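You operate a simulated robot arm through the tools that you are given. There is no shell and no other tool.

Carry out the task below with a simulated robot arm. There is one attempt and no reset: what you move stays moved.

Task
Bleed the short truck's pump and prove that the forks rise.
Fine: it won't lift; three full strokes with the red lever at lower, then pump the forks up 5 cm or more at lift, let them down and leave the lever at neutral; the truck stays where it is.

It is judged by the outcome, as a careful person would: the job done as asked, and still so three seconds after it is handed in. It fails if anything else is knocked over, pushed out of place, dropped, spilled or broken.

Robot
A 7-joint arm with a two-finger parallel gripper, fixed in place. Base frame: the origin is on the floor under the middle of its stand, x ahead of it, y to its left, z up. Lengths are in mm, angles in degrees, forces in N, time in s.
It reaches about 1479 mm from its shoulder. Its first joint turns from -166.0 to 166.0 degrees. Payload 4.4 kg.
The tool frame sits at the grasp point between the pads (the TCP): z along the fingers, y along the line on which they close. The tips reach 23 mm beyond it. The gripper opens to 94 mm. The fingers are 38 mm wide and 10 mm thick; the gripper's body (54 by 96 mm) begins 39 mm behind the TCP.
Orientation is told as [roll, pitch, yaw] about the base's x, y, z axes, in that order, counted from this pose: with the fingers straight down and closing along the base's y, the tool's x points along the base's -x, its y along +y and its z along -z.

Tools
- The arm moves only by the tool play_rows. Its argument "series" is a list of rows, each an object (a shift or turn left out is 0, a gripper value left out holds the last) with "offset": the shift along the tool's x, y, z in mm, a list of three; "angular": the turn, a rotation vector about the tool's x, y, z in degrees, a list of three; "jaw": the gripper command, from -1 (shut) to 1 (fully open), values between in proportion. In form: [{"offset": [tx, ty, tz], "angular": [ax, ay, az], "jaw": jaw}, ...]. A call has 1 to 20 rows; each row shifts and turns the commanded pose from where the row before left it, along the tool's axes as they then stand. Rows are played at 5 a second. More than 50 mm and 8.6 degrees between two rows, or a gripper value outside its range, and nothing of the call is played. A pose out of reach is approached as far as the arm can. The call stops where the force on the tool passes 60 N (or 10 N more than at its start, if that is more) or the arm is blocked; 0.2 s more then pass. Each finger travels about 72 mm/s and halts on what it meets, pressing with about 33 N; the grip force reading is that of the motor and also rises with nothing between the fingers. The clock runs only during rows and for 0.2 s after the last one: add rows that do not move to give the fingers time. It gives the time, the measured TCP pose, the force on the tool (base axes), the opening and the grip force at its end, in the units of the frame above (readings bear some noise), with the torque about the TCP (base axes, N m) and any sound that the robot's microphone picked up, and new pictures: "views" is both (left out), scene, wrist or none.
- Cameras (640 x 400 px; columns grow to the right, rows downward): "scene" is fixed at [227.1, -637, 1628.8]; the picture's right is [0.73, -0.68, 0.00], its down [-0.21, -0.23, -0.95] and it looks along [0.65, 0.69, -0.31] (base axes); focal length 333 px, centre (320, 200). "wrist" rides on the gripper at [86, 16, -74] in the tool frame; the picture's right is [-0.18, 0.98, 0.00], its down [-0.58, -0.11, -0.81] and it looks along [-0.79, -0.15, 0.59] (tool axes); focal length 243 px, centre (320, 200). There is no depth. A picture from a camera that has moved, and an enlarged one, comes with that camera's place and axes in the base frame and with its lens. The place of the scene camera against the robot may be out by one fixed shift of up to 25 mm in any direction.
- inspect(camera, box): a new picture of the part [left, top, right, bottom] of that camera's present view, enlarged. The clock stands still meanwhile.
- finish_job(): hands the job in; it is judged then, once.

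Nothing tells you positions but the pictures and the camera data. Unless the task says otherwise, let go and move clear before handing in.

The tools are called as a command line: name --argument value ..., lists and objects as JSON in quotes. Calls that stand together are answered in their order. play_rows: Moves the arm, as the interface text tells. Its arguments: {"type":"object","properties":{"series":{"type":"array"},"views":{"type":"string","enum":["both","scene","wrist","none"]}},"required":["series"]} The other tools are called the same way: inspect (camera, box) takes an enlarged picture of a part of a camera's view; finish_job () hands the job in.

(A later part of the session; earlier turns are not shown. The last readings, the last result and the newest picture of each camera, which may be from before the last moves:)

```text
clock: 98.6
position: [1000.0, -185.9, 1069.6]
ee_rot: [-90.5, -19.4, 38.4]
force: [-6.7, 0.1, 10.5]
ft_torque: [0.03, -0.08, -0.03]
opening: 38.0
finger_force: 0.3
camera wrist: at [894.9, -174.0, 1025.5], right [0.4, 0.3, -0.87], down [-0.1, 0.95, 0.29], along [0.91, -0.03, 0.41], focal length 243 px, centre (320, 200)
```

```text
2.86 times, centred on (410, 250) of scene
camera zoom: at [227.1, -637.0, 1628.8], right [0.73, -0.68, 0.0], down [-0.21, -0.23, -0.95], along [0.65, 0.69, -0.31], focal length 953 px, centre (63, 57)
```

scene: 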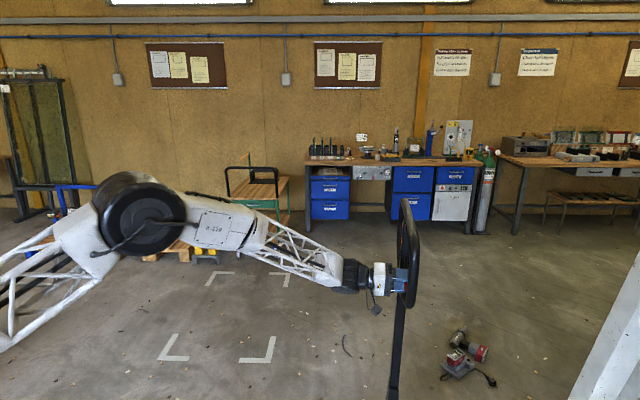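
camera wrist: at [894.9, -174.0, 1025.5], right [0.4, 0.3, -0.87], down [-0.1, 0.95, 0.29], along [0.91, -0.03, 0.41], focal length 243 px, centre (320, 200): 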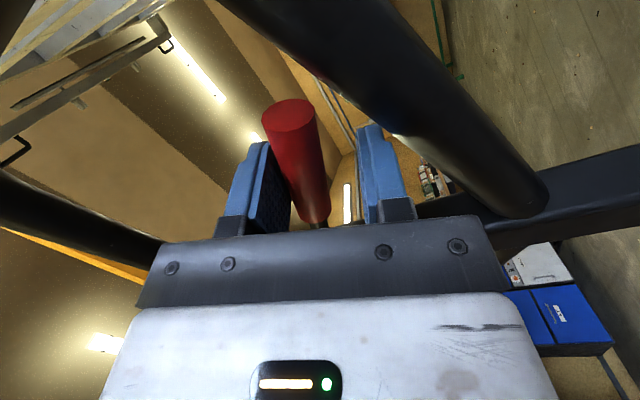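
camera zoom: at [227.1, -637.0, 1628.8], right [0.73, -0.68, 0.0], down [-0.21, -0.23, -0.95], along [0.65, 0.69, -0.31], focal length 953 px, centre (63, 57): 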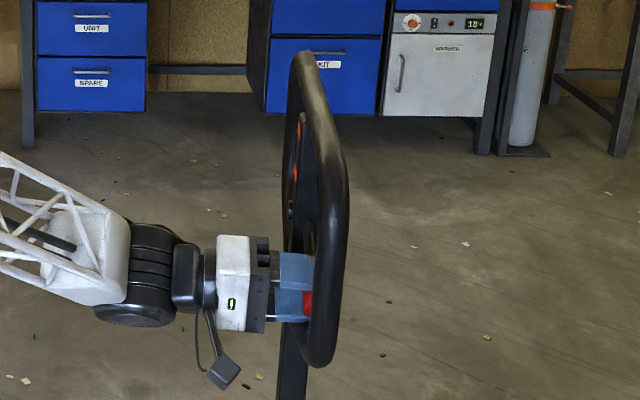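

The lever now lies about 20° below square, mirroring the upper position, and the light contact is the finger against the loop's lower tube. I'll back off, withdraw and check the lever.

play_rows --series '[{"offset": [0, -8, 0], "jaw": 0.1}, {}, {"offset": [0, 0, -48]}, {"offset": [0, 0, -48]}, {"offset": [0, 0, -48]}, {"offset": [0, 0, -48], "jaw": 1}, {"angular": [0, 0, -6.5]}, {"angular": [0, 0, -6.5]}, {"angular": [0, 0, -6.4]}, {}]'

inspect --camera "scene" --box '[340, 180, 480, 320]'

inspect --camera "wrist" --box '[200, 0, 440, 220]'

```text
clock: 100.8
position: [879.3, -36.6, 1075.1]
ee_rot: [-90.3, 0.1, 38.4]
force: [-0.5, 0.3, 0.1]
ft_torque: [0.01, 0.0, 0.0]
opening: 94.1
finger_force: 0.1
camera wrist: at [765.6, -30.9, 1058.9], right [0.15, 0.11, -0.98], down [-0.04, 0.99, 0.1], along [0.99, 0.03, 0.15], focal length 243 px, centre (320, 200)
```

scene: 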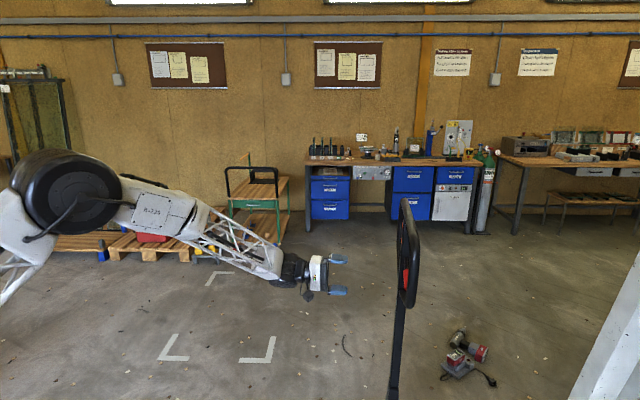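
wrist: 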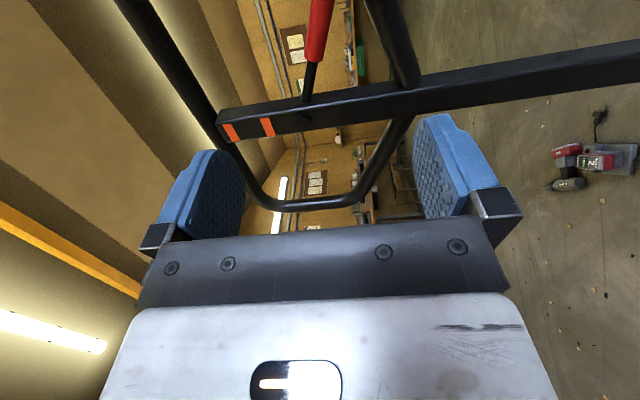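

```text
2.86 times, centred on (410, 250) of scene
camera zoom: at [227.1, -637.0, 1628.8], right [0.73, -0.68, 0.0], down [-0.21, -0.23, -0.95], along [0.65, 0.69, -0.31], focal length 953 px, centre (63, 57)
```

zoom: 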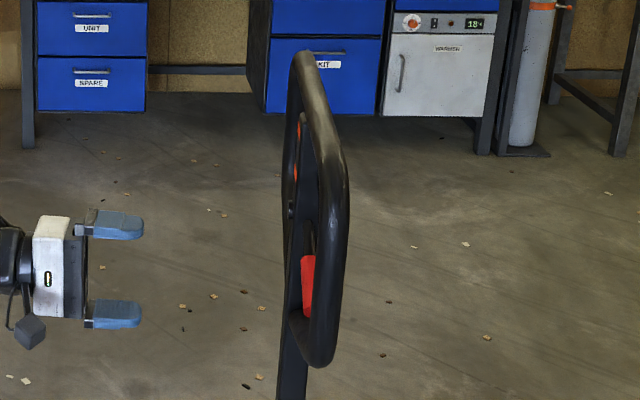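

```text
1.82 times, centred on (320, 110) of wrist
camera zoom: at [765.6, -30.9, 1058.9], right [0.15, 0.11, -0.98], down [-0.04, 0.99, 0.1], along [0.99, 0.03, 0.15], focal length 441 px, centre (320, 364)
```

zoom: 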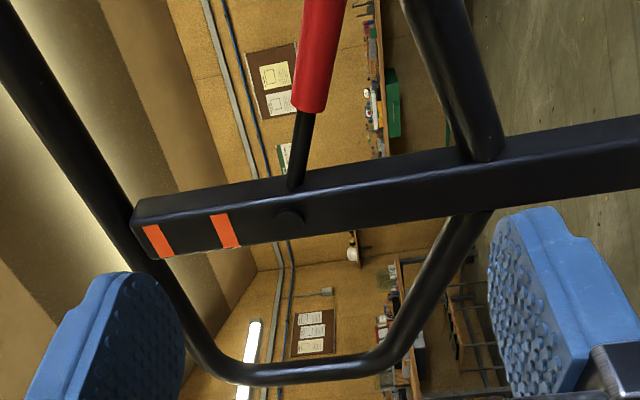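

The lever is now clearly down at lift. I'll go back above the loop and reseat the pumping grip on the pole.

play_rows --series '[{"offset": [-13, -41.6, -4.7]}, {"offset": [-13, -41.6, -4.7]}, {"offset": [-13, -41.6, -4.7]}, {"offset": [-13, -41.6, -4.7]}, {"offset": [-13, -41.6, -4.7]}, {"offset": [-13, -41.6, -4.7]}, {"offset": [-13, -41.6, -4.7]}, {"angular": [-8.2, 0, 0]}, {"angular": [-8.2, 0, 0]}, {"angular": [-8.2, 0, 0]}, {"angular": [-8.2, 0, 0]}, {"angular": [-8.2, 0, 0]}, {"angular": [-8.2, 0, 0]}, {"angular": [-8.2, 0, 0]}, {"angular": [-8.2, 0, 0]}, {"angular": [-8.2, 0, 0]}, {"angular": [-8.2, 0, 0]}, {"angular": [-8.3, 0, 0]}, {}]' --views "scene"

```text
clock: 104.8
position: [929.2, 47.9, 1365.7]
ee_rot: [0.0, 0.2, 38.3]
force: [0.0, -0.7, 0.1]
ft_torque: [0.02, -0.01, 0.01]
opening: 93.8
finger_force: 0.1
```

scene: 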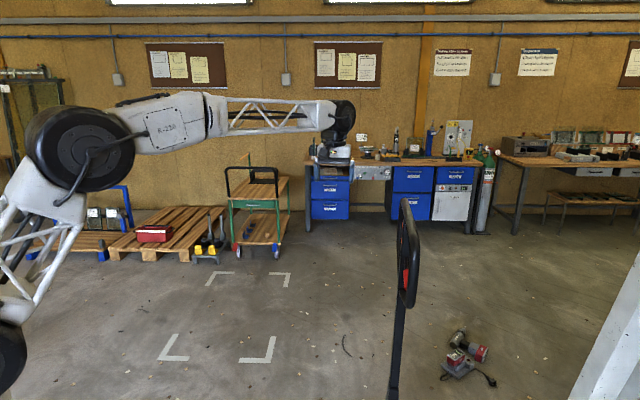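

play_rows --series '[{"offset": [-0.2, -46.6, 0]}, {"offset": [-0.2, -46.6, 0]}, {"offset": [-0.2, -46.6, 0]}, {"offset": [-0.2, -46.6, 0]}, {"offset": [-0.2, -46.6, 0]}, {}]' --views "wrist"

inspect --camera "wrist" --box '[240, 0, 400, 200]'

```text
clock: 106.2
position: [1074.6, -136.0, 1367.1]
ee_rot: [-0.1, 0.2, 38.3]
force: [0.7, -0.1, -0.4]
ft_torque: [0.01, 0.02, -0.01]
opening: 94.0
finger_force: 0.0
camera wrist: at [998.0, -175.6, 1441.1], right [-0.46, 0.89, 0.0], down [0.53, 0.28, 0.81], along [0.71, 0.37, -0.59], focal length 243 px, centre (320, 200)
```

wrist: 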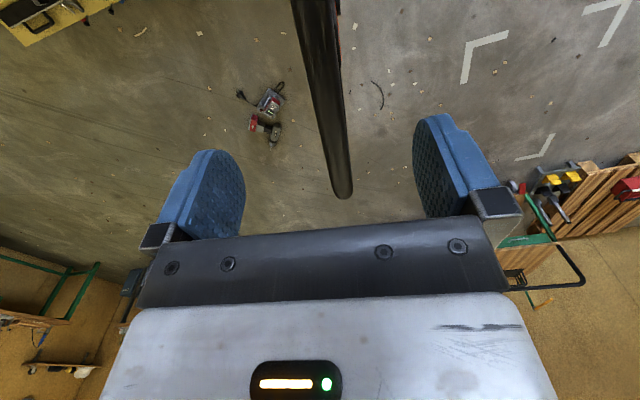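

```text
2.00 times, centred on (320, 100) of wrist
camera zoom: at [998.0, -175.6, 1441.1], right [-0.46, 0.89, 0.0], down [0.53, 0.28, 0.81], along [0.71, 0.37, -0.59], focal length 485 px, centre (320, 400)
```

zoom: 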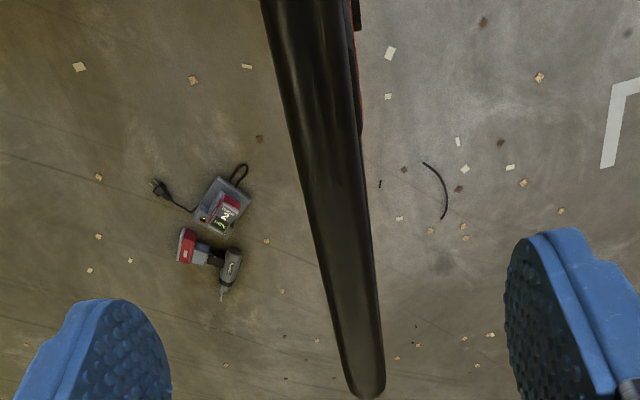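

The tiller is exactly where it was. I'll lower over the pole, narrow the jaws and start the first lifting stroke gently.

play_rows --series '[{"offset": [0, 1.5, 44]}, {"offset": [0, 0, 44]}, {"offset": [0, 0, 45]}, {"jaw": 0.25}, {}, {}, {"offset": [0, 15.4, 0.13], "angular": [1, 0, 0]}, {"offset": [0, 30.7, 0.54], "angular": [2, 0, 0]}, {"offset": [0, 38.4, 0.84], "angular": [2.5, 0, 0]}, {"offset": [0, 38.4, 0.84], "angular": [2.5, 0, 0]}, {"offset": [0, 38.4, 0.84], "angular": [2.5, 0, 0]}]'

```text
clock: 108.6
position: [973.8, -8.4, 1220.6]
ee_rot: [-10.7, 0.1, 38.3]
force: [2.6, -6.6, 3.3]
ft_torque: [-0.09, -0.02, -0.17]
opening: 62.1
finger_force: 4.4
camera wrist: at [889.0, -37.2, 1290.5], right [-0.45, 0.87, -0.18], down [0.43, 0.39, 0.81], along [0.78, 0.29, -0.56], focal length 243 px, centre (320, 200)
```

scene: 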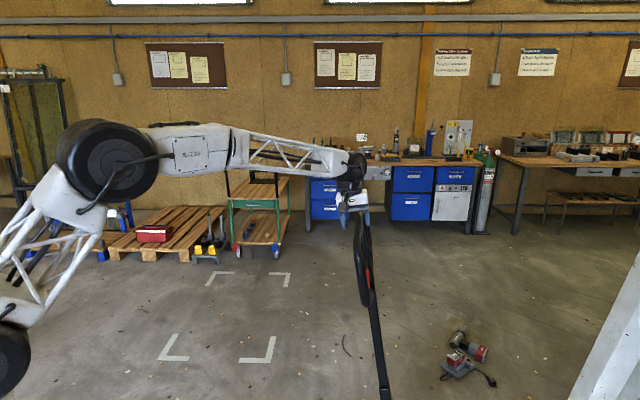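
wrist: 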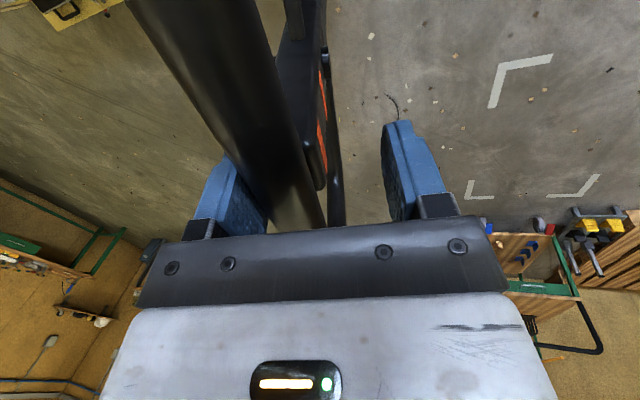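

play_rows --series '[{"offset": [0, 46.1, 2], "angular": [3, 0, 0]}, {"offset": [0, 46.1, 2], "angular": [3, 0, 0]}, {"offset": [0, 46.1, 1.5], "angular": [3, 0, 0]}, {"offset": [0, 46.1, 1.2], "angular": [3, 0, 0]}, {"offset": [0, 46.1, 1.2], "angular": [3, 0, 0]}, {"offset": [0, 46.1, 1.2], "angular": [3, 0, 0]}, {"offset": [0, 46.1, 1.2], "angular": [3, 0, 0]}, {"offset": [0, 46.1, 1.2], "angular": [3, 0, 0]}, {"offset": [0, 46.1, 1.2], "angular": [3, 0, 0]}, {"offset": [0, 46.1, 1.2], "angular": [3, 0, 0]}, {"offset": [0, 46.1, 1.2], "angular": [3, 0, 0]}, {"offset": [0, 46.1, 1.2], "angular": [3, 0, 0]}, {"offset": [0, 46.1, 1.2], "angular": [3, 0, 0]}, {"offset": [0, 46.1, 1.2], "angular": [3, 0, 0]}, {"offset": [0, 46.1, 1.2], "angular": [3, 0, 0]}]'

```text
clock: 111.8
position: [623.1, 434.0, 848.5]
ee_rot: [-55.6, 0.1, 38.1]
force: [2.4, -3.5, 3.2]
ft_torque: [0.05, -0.06, -0.03]
opening: 60.8
finger_force: 3.1
camera wrist: at [512.1, 437.0, 876.7], right [-0.2, 0.55, -0.81], down [0.08, 0.83, 0.54], along [0.98, 0.04, -0.21], focal length 243 px, centre (320, 200)
```

scene: 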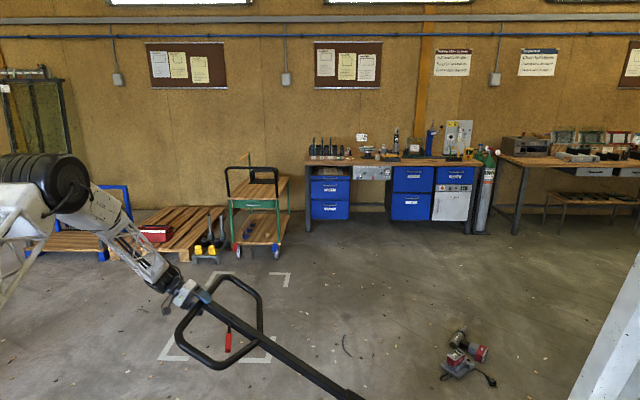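
wrist: 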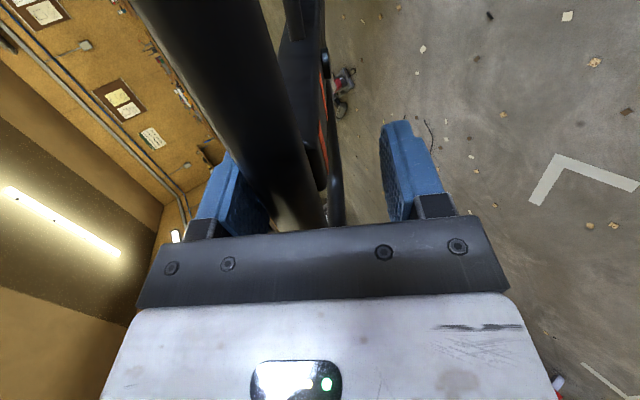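

play_rows --series '[{"offset": [0, 46.1, 1.2], "angular": [3, 0, 0]}, {"offset": [0, 46.1, 1.2], "angular": [3, 0, 0]}, {"offset": [0, 46.1, 1.2], "angular": [3, 0, 0]}, {"offset": [0, 46.1, 1.2], "angular": [3, 0, 0]}, {"offset": [0, 46.1, 1.2], "angular": [3, 0, 0]}, {"offset": [0, 30.7, 0.54], "angular": [2, 0, 0]}, {"offset": [0, 23, 0.3], "angular": [1.5, 0, 0]}, {"offset": [0, 15.4, 0.13], "angular": [1, 0, 0]}, {"offset": [0, 8, 0.1], "angular": [0.5, 0, 0]}, {"offset": [0, 5, 0.1]}]'

```text
clock: 114.0
position: [543.2, 536.4, 566.7]
ee_rot: [-75.7, 0.0, 38.3]
force: [7.8, -9.3, 37.5]
ft_torque: [-0.3, -0.26, -0.62]
opening: 75.7
finger_force: 19.0
camera wrist: at [429.7, 543.0, 569.3], right [-0.01, 0.31, -0.95], down [-0.01, 0.95, 0.31], along [1.0, 0.01, 0.0], focal length 243 px, centre (320, 200)
```

scene: 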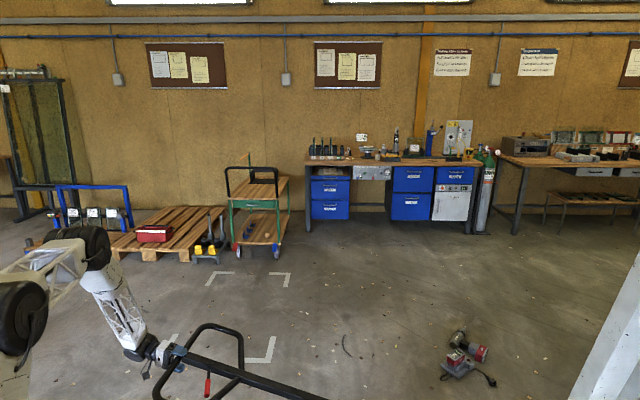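
wrist: 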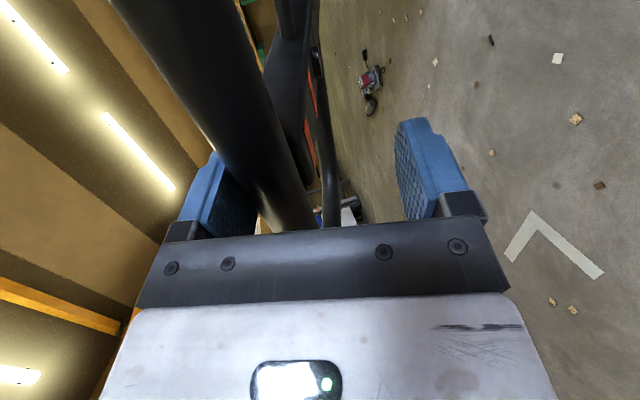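

The bottom stop is met with the lever at lift. I'll continue pumping in repeated full strokes.

play_rows --series '[{"offset": [0, -20, 0], "angular": [-0.5, 0, 0]}, {"offset": [0, -46.1, 1.2], "angular": [-3, 0, 0]}, {"offset": [0, -46.1, 1.2], "angular": [-3, 0, 0]}, {"offset": [0, -46.1, 1.2], "angular": [-3, 0, 0]}, {"offset": [0, -46.1, 1.2], "angular": [-3, 0, 0]}, {"offset": [0, -46.1, 1.2], "angular": [-3, 0, 0]}, {"offset": [0, -46.1, 1.2], "angular": [-3, 0, 0]}, {"offset": [0, -46.1, 1.2], "angular": [-3, 0, 0]}, {"offset": [0, -46.1, 1.2], "angular": [-3, 0, 0]}, {"offset": [0, -46.1, 1.2], "angular": [-3, 0, 0]}, {"offset": [0, -46.1, 1.2], "angular": [-3, 0, 0]}, {"offset": [0, -46.1, 1.2], "angular": [-3, 0, 0]}, {"offset": [0, -46.1, 1.2], "angular": [-3, 0, 0]}, {"offset": [0, -46.1, 1.2], "angular": [-3, 0, 0]}, {"offset": [0, -46.1, 1.2], "angular": [-3, 0, 0]}, {"offset": [0, -46.1, 1.2], "angular": [-3, 0, 0]}, {"offset": [0, -46.1, 1.2], "angular": [-3, 0, 0]}, {"offset": [0, -46.1, 1.2], "angular": [-3, 0, 0]}, {"offset": [0, -46.1, 1.2], "angular": [-3, 0, 0]}, {"offset": [0, -46.1, 1.2], "angular": [-3, 0, 0]}]' --views "none"

play_rows --series '[{"offset": [0, -46.1, 1.2], "angular": [-3, 0, 0]}, {"offset": [0, -46.1, 1.2], "angular": [-3, 0, 0]}, {"offset": [0, -46.1, 1.2], "angular": [-3, 0, 0]}, {"offset": [0, -46.1, 1.2], "angular": [-3, 0, 0]}, {"offset": [0, -46.1, 1.2], "angular": [-3, 0, 0]}, {"offset": [0, -46.1, 1.2], "angular": [-3, 0, 0]}, {}, {}]'

```text
clock: 118.2
position: [906.5, 78.5, 1195.3]
ee_rot: [-17.9, 0.1, 38.2]
force: [2.0, -1.0, 0.6]
ft_torque: [0.01, -0.02, -0.02]
opening: 59.1
finger_force: 1.0
```

```text
clock: 120.0
position: [1074.5, -136.7, 1237.7]
ee_rot: [0.1, 0.1, 38.3]
force: [-0.5, -0.4, 0.1]
ft_torque: [-0.04, -0.02, -0.01]
opening: 58.8
finger_force: 0.1
camera wrist: at [996.9, -176.4, 1312.7], right [-0.46, 0.89, 0.0], down [0.53, 0.28, 0.81], along [0.71, 0.37, -0.59], focal length 243 px, centre (320, 200)
```

scene: 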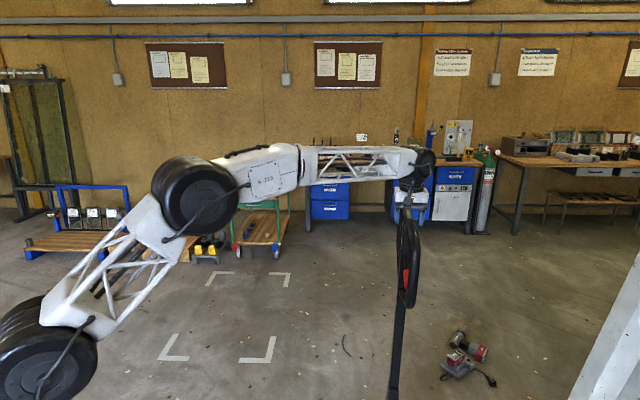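
wrist: 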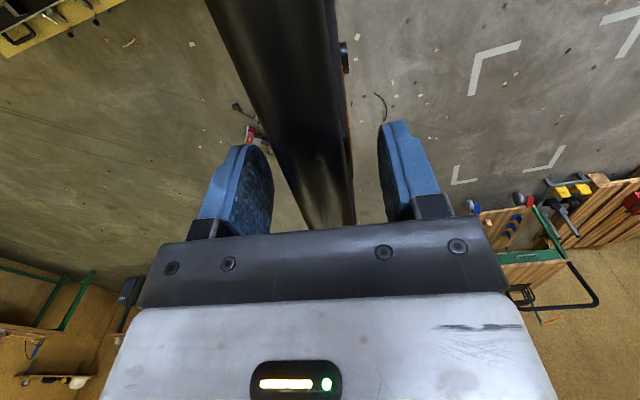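

One lifting stroke is done, and the tiller and truck sit where they were. I'll run stroke two, down and back up.

play_rows --series '[{"offset": [0, 15.4, 2.5], "angular": [1, 0, 0]}, {"offset": [0, 30.7, 3], "angular": [2, 0, 0]}, {"offset": [0, 46.1, 1.2], "angular": [3, 0, 0]}, {"offset": [0, 46.1, 1.2], "angular": [3, 0, 0]}, {"offset": [0, 46.1, 1.2], "angular": [3, 0, 0]}, {"offset": [0, 46.1, 1.2], "angular": [3, 0, 0]}, {"offset": [0, 46.1, 1.2], "angular": [3, 0, 0]}, {"offset": [0, 46.1, 1.2], "angular": [3, 0, 0]}, {"offset": [0, 46.1, 1.2], "angular": [3, 0, 0]}, {"offset": [0, 46.1, 1.2], "angular": [3, 0, 0]}, {"offset": [0, 46.1, 1.2], "angular": [3, 0, 0]}, {"offset": [0, 46.1, 1.2], "angular": [3, 0, 0]}, {"offset": [0, 46.1, 1.2], "angular": [3, 0, 0]}, {"offset": [0, 46.1, 1.2], "angular": [3, 0, 0]}, {"offset": [0, 46.1, 1.2], "angular": [3, 0, 0]}, {"offset": [0, 46.1, 1.2], "angular": [3, 0, 0]}, {"offset": [0, 46.1, 1.2], "angular": [3, 0, 0]}, {"offset": [0, 46.1, 1.2], "angular": [3, 0, 0]}, {"offset": [0, 46.1, 1.2], "angular": [3, 0, 0]}, {"offset": [0, 46.1, 1.2], "angular": [3, 0, 0]}]' --views "none"

play_rows --series '[{"offset": [0, 46.1, 1.2], "angular": [3, 0, 0]}, {"offset": [0, 46.1, 1.2], "angular": [3, 0, 0]}, {"offset": [0, 46.1, 1.2], "angular": [3, 0, 0]}, {"offset": [0, 46.1, 1.2], "angular": [3, 0, 0]}, {"offset": [0, 46.1, 1.2], "angular": [3, 0, 0]}, {"offset": [0, 23, 0.3], "angular": [1.5, 0, 0]}, {"offset": [0, 15.4, 0.13], "angular": [1, 0, 0]}, {"offset": [0, 15.4, 0.13], "angular": [1, 0, 0]}, {"offset": [0, 8, 0.1], "angular": [0.5, 0, 0]}]'

```text
clock: 124.2
position: [616.4, 443.0, 830.5]
ee_rot: [-57.1, 0.2, 38.1]
force: [2.5, -3.3, 2.2]
ft_torque: [0.03, -0.04, -0.06]
opening: 60.6
finger_force: 1.5
```

```text
clock: 126.2
position: [545.0, 533.3, 565.8]
ee_rot: [-76.1, 0.1, 38.1]
force: [10.6, -14.6, 34.6]
ft_torque: [-0.03, -0.05, -0.58]
opening: 75.8
finger_force: 19.3
camera wrist: at [430.9, 541.6, 568.0], right [0.0, 0.3, -0.95], down [-0.01, 0.95, 0.3], along [1.0, 0.01, 0.0], focal length 243 px, centre (320, 200)
```

scene: 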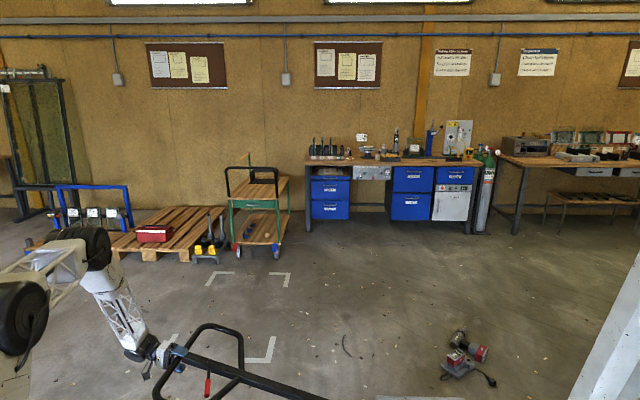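
wrist: 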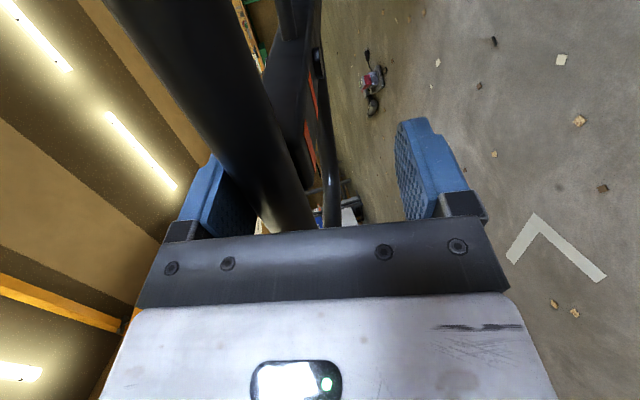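

The body's top edge has just appeared at the bottom of the scene picture, so the forks seem to be rising. Returning up for the next strokes.

play_rows --series '[{"offset": [0, -20, 0], "angular": [-1, 0, 0]}, {"offset": [0, -46.1, 1.2], "angular": [-3, 0, 0]}, {"offset": [0, -46.1, 1.2], "angular": [-3, 0, 0]}, {"offset": [0, -46.1, 1.2], "angular": [-3, 0, 0]}, {"offset": [0, -46.1, 1.2], "angular": [-3, 0, 0]}, {"offset": [0, -46.1, 1.2], "angular": [-3, 0, 0]}, {"offset": [0, -46.1, 1.2], "angular": [-3, 0, 0]}, {"offset": [0, -46.1, 1.2], "angular": [-3, 0, 0]}, {"offset": [0, -46.1, 1.2], "angular": [-3, 0, 0]}, {"offset": [0, -46.1, 1.2], "angular": [-3, 0, 0]}, {"offset": [0, -46.1, 1.2], "angular": [-3, 0, 0]}, {"offset": [0, -46.1, 1.2], "angular": [-3, 0, 0]}, {"offset": [0, -46.1, 1.2], "angular": [-3, 0, 0]}, {"offset": [0, -46.1, 1.2], "angular": [-3, 0, 0]}, {"offset": [0, -46.1, 1.2], "angular": [-3, 0, 0]}, {"offset": [0, -46.1, 1.2], "angular": [-3, 0, 0]}, {"offset": [0, -46.1, 1.2], "angular": [-3, 0, 0]}, {"offset": [0, -46.1, 1.2], "angular": [-3, 0, 0]}, {"offset": [0, -46.1, 1.2], "angular": [-3, 0, 0]}, {"offset": [0, -46.1, 1.2], "angular": [-3, 0, 0]}]' --views "none"

play_rows --series '[{"offset": [0, -46.1, 1.2], "angular": [-3, 0, 0]}, {"offset": [0, -46.1, 1.2], "angular": [-3, 0, 0]}, {"offset": [0, -46.1, 1.2], "angular": [-3, 0, 0]}, {"offset": [0, -46.1, 1.2], "angular": [-3, 0, 0]}, {"offset": [0, -46.1, 1.2], "angular": [-3, 0, 0]}, {"offset": [0, -46.1, 1.2], "angular": [-3, 0, 0]}, {}, {}]'

inspect --camera "scene" --box '[340, 320, 500, 400]'

```text
clock: 130.4
position: [908.5, 78.0, 1194.4]
ee_rot: [-18.0, 0.1, 38.4]
force: [2.3, -1.4, 1.0]
ft_torque: [-0.01, -0.01, -0.01]
opening: 59.4
finger_force: 0.6
```

```text
clock: 132.2
position: [1075.8, -136.1, 1237.8]
ee_rot: [0.0, 0.1, 38.2]
force: [0.5, 0.4, 0.7]
ft_torque: [0.03, 0.03, -0.02]
opening: 58.8
finger_force: 0.0
camera wrist: at [998.8, -176.1, 1312.7], right [-0.46, 0.89, 0.0], down [0.53, 0.28, 0.81], along [0.71, 0.37, -0.59], focal length 243 px, centre (320, 200)
```

scene: 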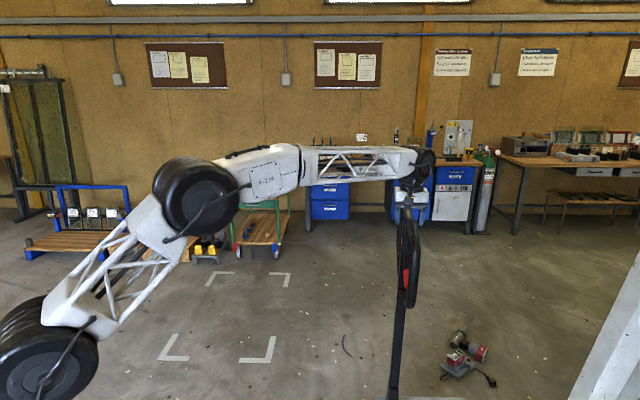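
wrist: 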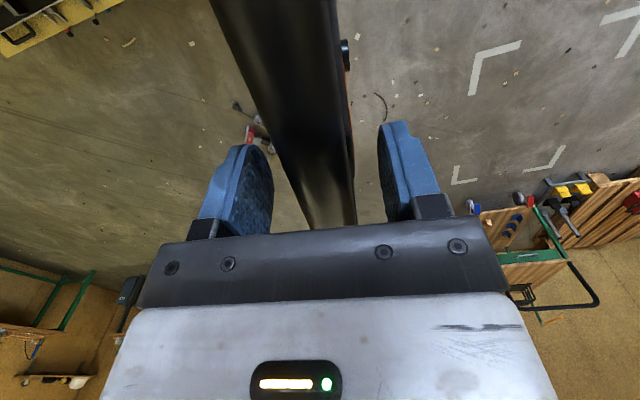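

```text
4.00 times, centred on (420, 360) of scene
camera zoom: at [227.1, -637.0, 1628.8], right [0.73, -0.68, 0.0], down [-0.21, -0.23, -0.95], along [0.65, 0.69, -0.31], focal length 1334 px, centre (-80, -440)
```

zoom: 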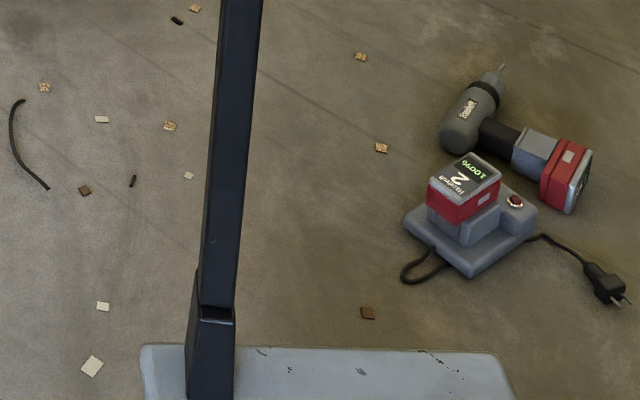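

The truck's hood has risen into the scene view: the pump works. I'll do stroke three and measure the rise per stroke.

play_rows --series '[{"offset": [0, 15.4, 2.5], "angular": [1, 0, 0]}, {"offset": [0, 30.7, 3], "angular": [2, 0, 0]}, {"offset": [0, 46.1, 1.2], "angular": [3, 0, 0]}, {"offset": [0, 46.1, 1.2], "angular": [3, 0, 0]}, {"offset": [0, 46.1, 1.2], "angular": [3, 0, 0]}, {"offset": [0, 46.1, 1.2], "angular": [3, 0, 0]}, {"offset": [0, 46.1, 1.2], "angular": [3, 0, 0]}, {"offset": [0, 46.1, 1.2], "angular": [3, 0, 0]}, {"offset": [0, 46.1, 1.2], "angular": [3, 0, 0]}, {"offset": [0, 46.1, 1.2], "angular": [3, 0, 0]}, {"offset": [0, 46.1, 1.2], "angular": [3, 0, 0]}, {"offset": [0, 46.1, 1.2], "angular": [3, 0, 0]}, {"offset": [0, 46.1, 1.2], "angular": [3, 0, 0]}, {"offset": [0, 46.1, 1.2], "angular": [3, 0, 0]}, {"offset": [0, 46.1, 1.2], "angular": [3, 0, 0]}, {"offset": [0, 46.1, 1.2], "angular": [3, 0, 0]}, {"offset": [0, 46.1, 1.2], "angular": [3, 0, 0]}, {"offset": [0, 46.1, 1.2], "angular": [3, 0, 0]}, {"offset": [0, 46.1, 1.2], "angular": [3, 0, 0]}, {"offset": [0, 46.1, 1.2], "angular": [3, 0, 0]}]' --views "none"

play_rows --series '[{"offset": [0, 46.1, 1.2], "angular": [3, 0, 0]}, {"offset": [0, 46.1, 1.2], "angular": [3, 0, 0]}, {"offset": [0, 46.1, 1.2], "angular": [3, 0, 0]}, {"offset": [0, 46.1, 1.2], "angular": [3, 0, 0]}, {"offset": [0, 46.1, 1.2], "angular": [3, 0, 0]}, {"offset": [0, 23, 0.3], "angular": [1.5, 0, 0]}, {"offset": [0, 15.4, 0.13], "angular": [1, 0, 0]}, {"offset": [0, 15.4, 0.13], "angular": [1, 0, 0]}, {"offset": [0, 8, 0.1], "angular": [0.5, 0, 0]}]' --views "scene"

inspect --camera "scene" --box '[340, 320, 500, 400]'

```text
clock: 136.4
position: [616.8, 443.7, 830.5]
ee_rot: [-57.1, 0.1, 38.3]
force: [2.0, -3.1, 2.3]
ft_torque: [0.05, -0.03, -0.06]
opening: 60.5
finger_force: 1.9
```

```text
clock: 138.4
position: [546.1, 533.7, 564.6]
ee_rot: [-76.2, 0.1, 38.2]
force: [14.0, -18.2, 32.6]
ft_torque: [0.11, 0.1, -0.44]
opening: 75.4
finger_force: 19.0
```

scene: 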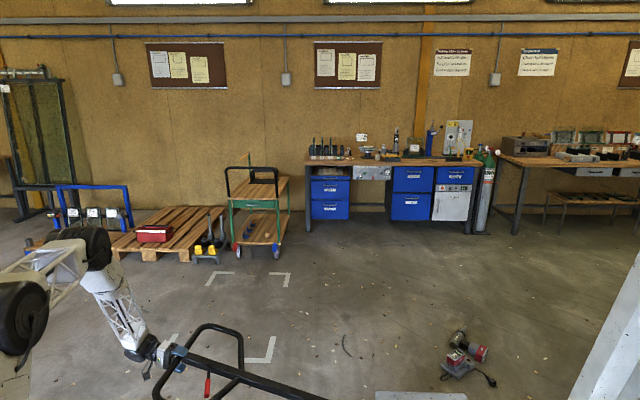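

```text
4.00 times, centred on (420, 360) of scene
camera zoom: at [227.1, -637.0, 1628.8], right [0.73, -0.68, 0.0], down [-0.21, -0.23, -0.95], along [0.65, 0.69, -0.31], focal length 1334 px, centre (-80, -440)
```

zoom: 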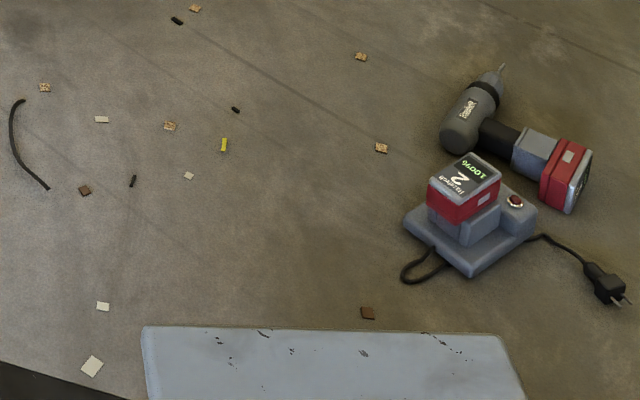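

The hood rises roughly 19 mm per stroke, so about 58 mm so far. I'll add strokes for a clear margin.

play_rows --series '[{"offset": [0, -20, 0], "angular": [-1, 0, 0]}, {"offset": [0, -46.1, 1.2], "angular": [-3, 0, 0]}, {"offset": [0, -46.1, 1.2], "angular": [-3, 0, 0]}, {"offset": [0, -46.1, 1.2], "angular": [-3, 0, 0]}, {"offset": [0, -46.1, 1.2], "angular": [-3, 0, 0]}, {"offset": [0, -46.1, 1.2], "angular": [-3, 0, 0]}, {"offset": [0, -46.1, 1.2], "angular": [-3, 0, 0]}, {"offset": [0, -46.1, 1.2], "angular": [-3, 0, 0]}, {"offset": [0, -46.1, 1.2], "angular": [-3, 0, 0]}, {"offset": [0, -46.1, 1.2], "angular": [-3, 0, 0]}, {"offset": [0, -46.1, 1.2], "angular": [-3, 0, 0]}, {"offset": [0, -46.1, 1.2], "angular": [-3, 0, 0]}, {"offset": [0, -46.1, 1.2], "angular": [-3, 0, 0]}, {"offset": [0, -46.1, 1.2], "angular": [-3, 0, 0]}, {"offset": [0, -46.1, 1.2], "angular": [-3, 0, 0]}, {"offset": [0, -46.1, 1.2], "angular": [-3, 0, 0]}, {"offset": [0, -46.1, 1.2], "angular": [-3, 0, 0]}, {"offset": [0, -46.1, 1.2], "angular": [-3, 0, 0]}, {"offset": [0, -46.1, 1.2], "angular": [-3, 0, 0]}, {"offset": [0, -46.1, 1.2], "angular": [-3, 0, 0]}]' --views "none"

play_rows --series '[{"offset": [0, -46.1, 1.2], "angular": [-3, 0, 0]}, {"offset": [0, -46.1, 1.2], "angular": [-3, 0, 0]}, {"offset": [0, -46.1, 1.2], "angular": [-3, 0, 0]}, {"offset": [0, -46.1, 1.2], "angular": [-3, 0, 0]}, {"offset": [0, -46.1, 1.2], "angular": [-3, 0, 0]}, {"offset": [0, -46.1, 1.2], "angular": [-3, 0, 0]}, {}, {}]'

inspect --camera "scene" --box '[340, 320, 500, 400]'

```text
clock: 142.6
position: [906.5, 75.8, 1193.0]
ee_rot: [-18.0, 0.1, 38.2]
force: [2.4, -0.9, 2.3]
ft_torque: [-0.08, -0.03, 0.07]
opening: 59.5
finger_force: 1.1
```

```text
clock: 144.4
position: [1076.0, -137.7, 1237.4]
ee_rot: [0.0, 0.2, 38.3]
force: [-0.5, -0.2, 1.0]
ft_torque: [0.02, 0.0, -0.01]
opening: 58.8
finger_force: 0.1
camera wrist: at [998.7, -177.6, 1312.0], right [-0.46, 0.89, 0.0], down [0.53, 0.28, 0.81], along [0.71, 0.37, -0.59], focal length 243 px, centre (320, 200)
```

scene: 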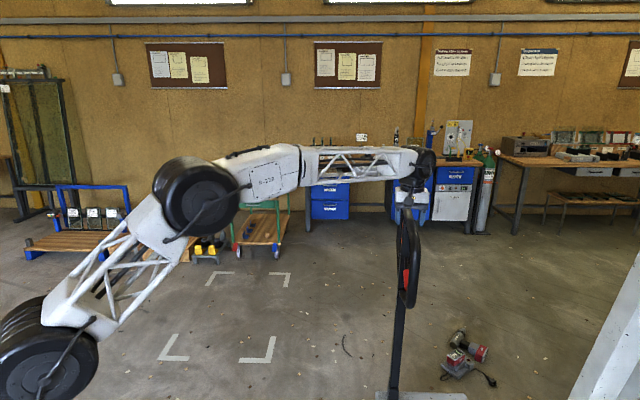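
wrist: 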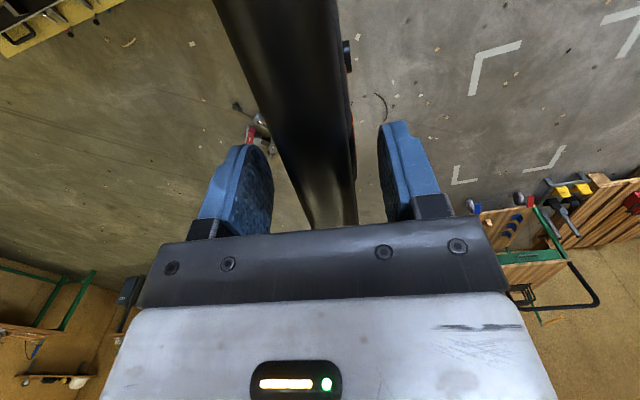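

```text
4.00 times, centred on (420, 360) of scene
camera zoom: at [227.1, -637.0, 1628.8], right [0.73, -0.68, 0.0], down [-0.21, -0.23, -0.95], along [0.65, 0.69, -0.31], focal length 1334 px, centre (-80, -440)
```

zoom: 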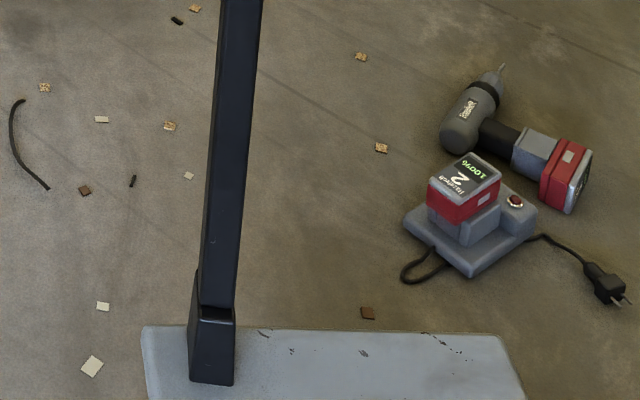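

play_rows --series '[{"offset": [0, 19, 2.5], "angular": [1, 0, 0]}, {"offset": [0, 30.7, 3], "angular": [2, 0, 0]}, {"offset": [0, 46.1, 1.2], "angular": [3, 0, 0]}, {"offset": [0, 46.1, 1.2], "angular": [3, 0, 0]}, {"offset": [0, 46.1, 1.2], "angular": [3, 0, 0]}, {"offset": [0, 46.1, 1.2], "angular": [3, 0, 0]}, {"offset": [0, 46.1, 1.2], "angular": [3, 0, 0]}, {"offset": [0, 46.1, 1.2], "angular": [3, 0, 0]}, {"offset": [0, 46.1, 1.2], "angular": [3, 0, 0]}, {"offset": [0, 46.1, 1.2], "angular": [3, 0, 0]}, {"offset": [0, 46.1, 1.2], "angular": [3, 0, 0]}, {"offset": [0, 46.1, 1.2], "angular": [3, 0, 0]}, {"offset": [0, 46.1, 1.2], "angular": [3, 0, 0]}, {"offset": [0, 46.1, 1.2], "angular": [3, 0, 0]}, {"offset": [0, 46.1, 1.2], "angular": [3, 0, 0]}, {"offset": [0, 46.1, 1.2], "angular": [3, 0, 0]}, {"offset": [0, 46.1, 1.2], "angular": [3, 0, 0]}, {"offset": [0, 46.1, 1.2], "angular": [3, 0, 0]}, {"offset": [0, 46.1, 1.2], "angular": [3, 0, 0]}, {"offset": [0, 46.1, 1.2], "angular": [3, 0, 0]}]' --views "none"

play_rows --series '[{"offset": [0, 46.1, 1.2], "angular": [3, 0, 0]}, {"offset": [0, 46.1, 1.2], "angular": [3, 0, 0]}, {"offset": [0, 46.1, 1.2], "angular": [3, 0, 0]}, {"offset": [0, 46.1, 1.2], "angular": [3, 0, 0]}, {"offset": [0, 46.1, 1.2], "angular": [3, 0, 0]}, {"offset": [0, 23, 0.3], "angular": [1.5, 0, 0]}, {"offset": [0, 15.4, 0.13], "angular": [1, 0, 0]}, {"offset": [0, 13, 0.13], "angular": [1, 0, 0]}, {"offset": [0, 6, 0.1], "angular": [0.5, 0, 0]}]' --views "scene"

inspect --camera "scene" --box '[340, 320, 500, 400]'

```text
clock: 148.6
position: [614.7, 444.8, 830.2]
ee_rot: [-57.1, 0.3, 38.2]
force: [2.0, -3.6, 2.7]
ft_torque: [0.01, -0.05, -0.07]
opening: 60.4
finger_force: 1.7
```

```text
clock: 150.6
position: [544.4, 536.0, 568.8]
ee_rot: [-76.0, 0.1, 38.2]
force: [7.9, -11.9, 23.4]
ft_torque: [0.03, -0.09, -0.36]
opening: 70.4
finger_force: 12.8
```

scene: 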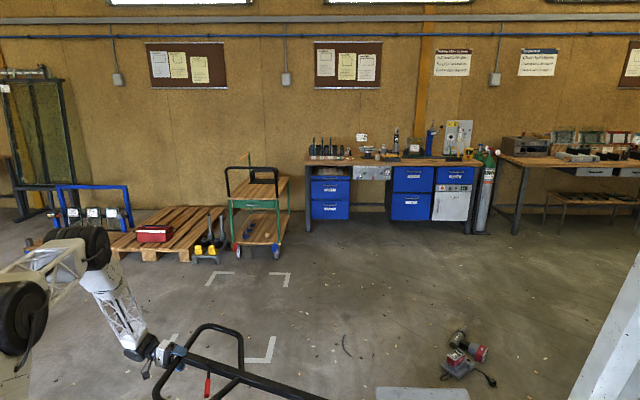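

```text
4.00 times, centred on (420, 360) of scene
camera zoom: at [227.1, -637.0, 1628.8], right [0.73, -0.68, 0.0], down [-0.21, -0.23, -0.95], along [0.65, 0.69, -0.31], focal length 1334 px, centre (-80, -440)
```

zoom: 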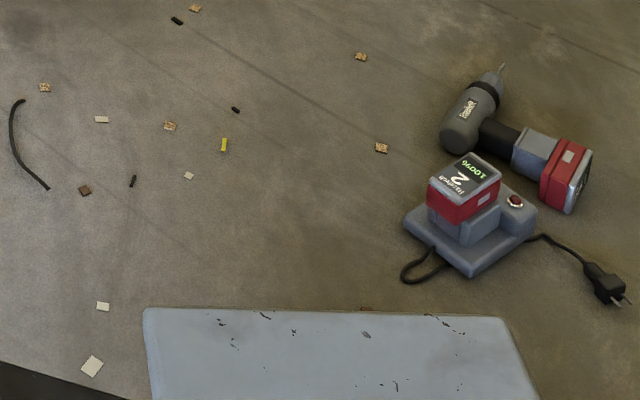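

The hood has risen about 20 mm on each stroke, roughly 80 mm in all. I'll let the tiller return upright, then check the forks themselves before lowering.

play_rows --series '[{"offset": [0, -16, 0], "angular": [-1, 0, 0]}, {"offset": [0, -46.1, 1.2], "angular": [-3, 0, 0]}, {"offset": [0, -46.1, 1.2], "angular": [-3, 0, 0]}, {"offset": [0, -46.1, 1.2], "angular": [-3, 0, 0]}, {"offset": [0, -46.1, 1.2], "angular": [-3, 0, 0]}, {"offset": [0, -46.1, 1.2], "angular": [-3, 0, 0]}, {"offset": [0, -46.1, 1.2], "angular": [-3, 0, 0]}, {"offset": [0, -46.1, 1.2], "angular": [-3, 0, 0]}, {"offset": [0, -46.1, 1.2], "angular": [-3, 0, 0]}, {"offset": [0, -46.1, 1.2], "angular": [-3, 0, 0]}, {"offset": [0, -46.1, 1.2], "angular": [-3, 0, 0]}, {"offset": [0, -46.1, 1.2], "angular": [-3, 0, 0]}, {"offset": [0, -46.1, 1.2], "angular": [-3, 0, 0]}, {"offset": [0, -46.1, 1.2], "angular": [-3, 0, 0]}, {"offset": [0, -46.1, 1.2], "angular": [-3, 0, 0]}, {"offset": [0, -46.1, 1.2], "angular": [-3, 0, 0]}, {"offset": [0, -46.1, 1.2], "angular": [-3, 0, 0]}, {"offset": [0, -46.1, 1.2], "angular": [-3, 0, 0]}, {"offset": [0, -46.1, 1.2], "angular": [-3, 0, 0]}, {"offset": [0, -46.1, 1.2], "angular": [-3, 0, 0]}]' --views "none"

play_rows --series '[{"offset": [0, -46.1, 1.2], "angular": [-3, 0, 0]}, {"offset": [0, -46.1, 1.2], "angular": [-3, 0, 0]}, {"offset": [0, -46.1, 1.2], "angular": [-3, 0, 0]}, {"offset": [0, -46.1, 1.2], "angular": [-3, 0, 0]}, {"offset": [0, -46.1, 1.2], "angular": [-3, 0, 0]}, {"offset": [0, -44, 1.2], "angular": [-3, 0, 0]}, {}, {}]'

```text
clock: 154.8
position: [907.0, 80.7, 1194.6]
ee_rot: [-18.0, 0.1, 38.2]
force: [2.0, -1.0, -0.1]
ft_torque: [-0.01, 0.0, -0.02]
opening: 59.3
finger_force: 1.2
```

```text
clock: 156.6
position: [1072.4, -133.2, 1236.8]
ee_rot: [0.0, 0.1, 38.2]
force: [-0.2, -0.7, -0.5]
ft_torque: [0.03, -0.03, -0.01]
opening: 58.7
finger_force: 0.1
camera wrist: at [995.1, -173.5, 1312.0], right [-0.46, 0.89, 0.0], down [0.53, 0.28, 0.81], along [0.71, 0.37, -0.59], focal length 243 px, centre (320, 200)
```

scene: 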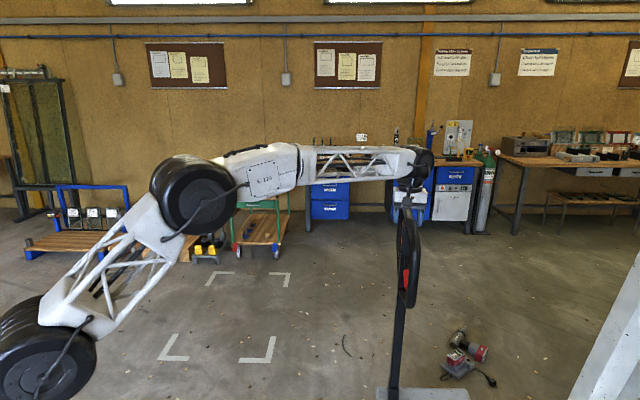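
wrist: 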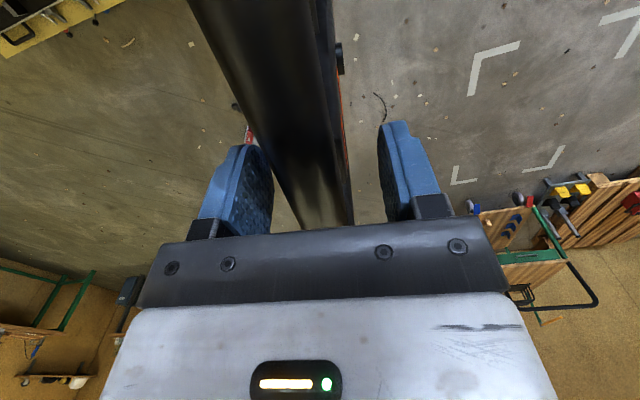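

Before lowering I'll lift clear and view the forks from the same spot as my early picture, to confirm the rise.

play_rows --series '[{"offset": [0, 0, -44], "jaw": 1}, {"offset": [0, 0, -44]}, {"offset": [0, 0, -44]}, {"offset": [7.3, 43.6, -4.8]}, {"offset": [7.3, 43.6, -4.8]}, {"offset": [7.3, 43.6, -4.8]}, {"offset": [7.3, 43.6, -4.8]}, {"offset": [7.3, 43.6, -4.8]}, {"offset": [7.3, 43.6, -4.8]}, {"offset": [7.3, 43.6, -4.8]}, {"offset": [7.3, 43.6, -4.8]}, {"offset": [7.3, 43.6, -4.8]}, {"offset": [7.3, 43.6, -4.8]}, {"offset": [7.3, 43.6, -4.8]}]' --views "none"

play_rows --series '[{"angular": [0, 0, 7.9]}, {"angular": [0, 0, 7.9]}, {"angular": [0, 0, 7.9]}, {"angular": [0, 0, 7.9]}, {"angular": [0, 0, 7.9]}, {"angular": [0, 0, 7.9]}, {"angular": [0, 0, 7.9]}, {"angular": [0, 0, 7.9]}, {"angular": [0, 0, 7.9]}, {"angular": [0, 0, 7.9]}, {"angular": [0, 0, 7.9]}, {"angular": [0, 0, 7.4]}, {}]'

inspect --camera "wrist" --box '[80, 0, 560, 240]'

```text
clock: 159.6
position: [713.5, 194.2, 1420.4]
ee_rot: [0.0, 0.3, 38.2]
force: [0.0, -0.2, -0.9]
ft_torque: [-0.03, 0.03, 0.0]
opening: 94.0
finger_force: 0.1
```

```text
clock: 162.4
position: [714.0, 194.5, 1421.5]
ee_rot: [-0.1, -0.1, -56.2]
force: [-0.1, -0.3, 0.6]
ft_torque: [0.0, -0.05, 0.01]
opening: 94.0
finger_force: 0.0
camera wrist: at [679.2, 275.9, 1496.3], right [0.92, 0.4, 0.0], down [0.23, -0.54, 0.81], along [0.32, -0.74, -0.59], focal length 243 px, centre (320, 200)
```

scene: 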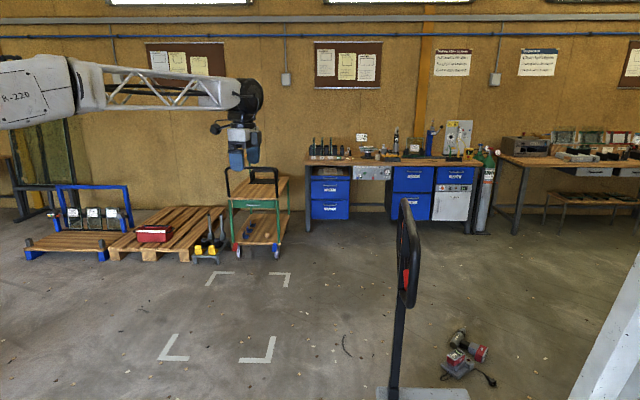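
wrist: 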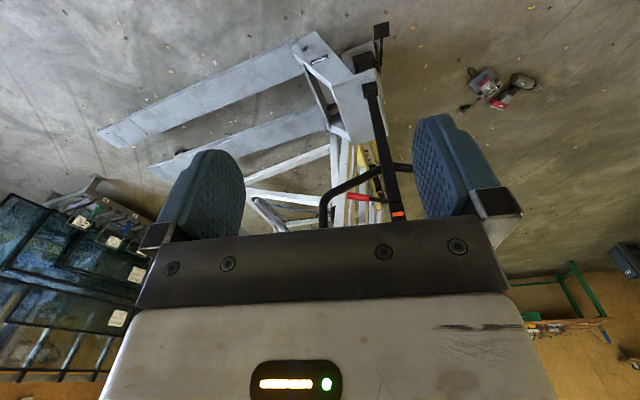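

```text
1.33 times, centred on (320, 120) of wrist
camera zoom: at [679.2, 275.9, 1496.3], right [0.92, 0.4, 0.0], down [0.23, -0.54, 0.81], along [0.32, -0.74, -0.59], focal length 324 px, centre (320, 307)
```

zoom: 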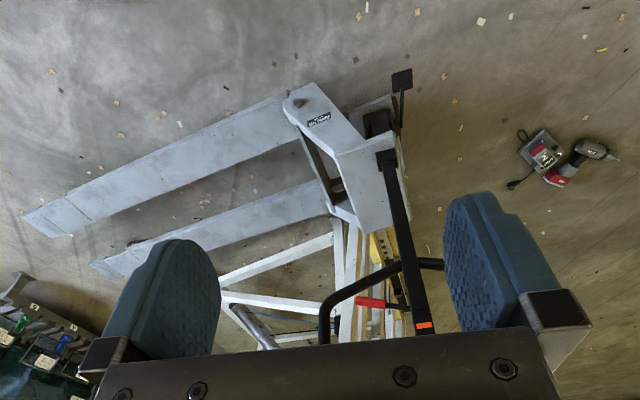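

Compared with the early picture, the body and forks stand about 80 mm higher and the truck is in the same place. Next I'll return to the lever and raise it to lower so the forks come down.

play_rows --series '[{"angular": [0, 0, -7.9]}, {"angular": [0, 0, -7.9]}, {"angular": [0, 0, -7.9]}, {"angular": [0, 0, -7.9]}, {"angular": [0, 0, -7.9]}, {"angular": [0, 0, -7.9]}, {"angular": [0, 0, -7.9]}, {"angular": [0, 0, -7.9]}, {"angular": [0, 0, -7.9]}, {"angular": [0, 0, -7.9]}, {"angular": [0, 0, -7.9]}, {"angular": [0, 0, -7.5]}, {"angular": [8.2, 0, 0]}, {"angular": [8.2, 0, 0]}, {"angular": [8.2, 0, 0]}, {"angular": [8.2, 0, 0]}, {"angular": [8.2, 0, 0]}, {"angular": [8.2, 0, 0]}, {"angular": [8.2, 0, 0]}, {"angular": [8.2, 0, 0]}]' --views "none"

play_rows --series '[{"angular": [8.2, 0, 0]}, {"angular": [8.2, 0, 0]}, {"angular": [8, 0, 0]}, {"offset": [1.35, 34.5, 28.4]}, {"offset": [1.35, 34.5, 28.4]}, {"offset": [1.35, 34.5, 28.4]}, {"offset": [1.35, 34.5, 28.4]}, {"offset": [1.35, 34.5, 28.4]}, {"offset": [1.35, 34.5, 28.4]}, {"offset": [1.35, 34.5, 28.4]}, {"offset": [1.35, 34.5, 28.4]}, {"offset": [1.35, 34.5, 28.4]}, {"offset": [1.35, 34.5, 28.4]}, {"angular": [0, 0, 6.7]}, {"angular": [0, 0, 6.7]}, {"angular": [0, 0, 6.6]}, {}]'

```text
clock: 166.6
position: [712.8, 193.8, 1421.6]
ee_rot: [-65.7, 0.1, 38.3]
force: [0.8, 0.4, -0.5]
ft_torque: [0.01, 0.02, 0.0]
opening: 94.0
finger_force: 0.0
```

```text
clock: 170.2
position: [878.8, -37.4, 1076.6]
ee_rot: [-90.1, -20.0, 38.4]
force: [-0.3, -0.1, -0.8]
ft_torque: [0.0, 0.01, 0.0]
opening: 94.0
finger_force: 0.1
camera wrist: at [773.2, -25.6, 1032.3], right [0.4, 0.32, -0.86], down [-0.1, 0.95, 0.3], along [0.91, -0.03, 0.41], focal length 243 px, centre (320, 200)
```

scene: 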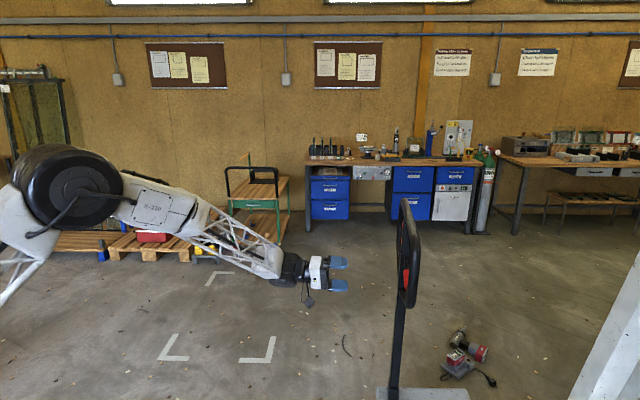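
wrist: 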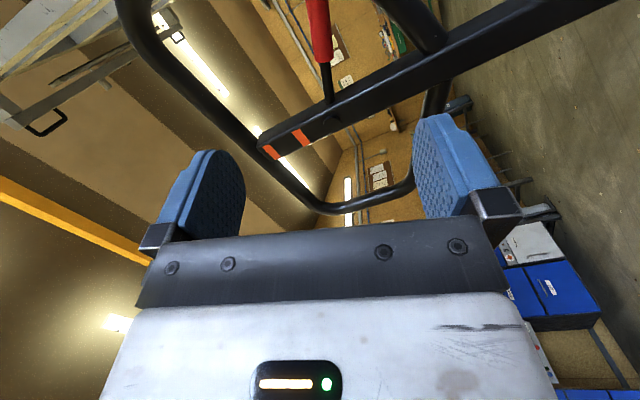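

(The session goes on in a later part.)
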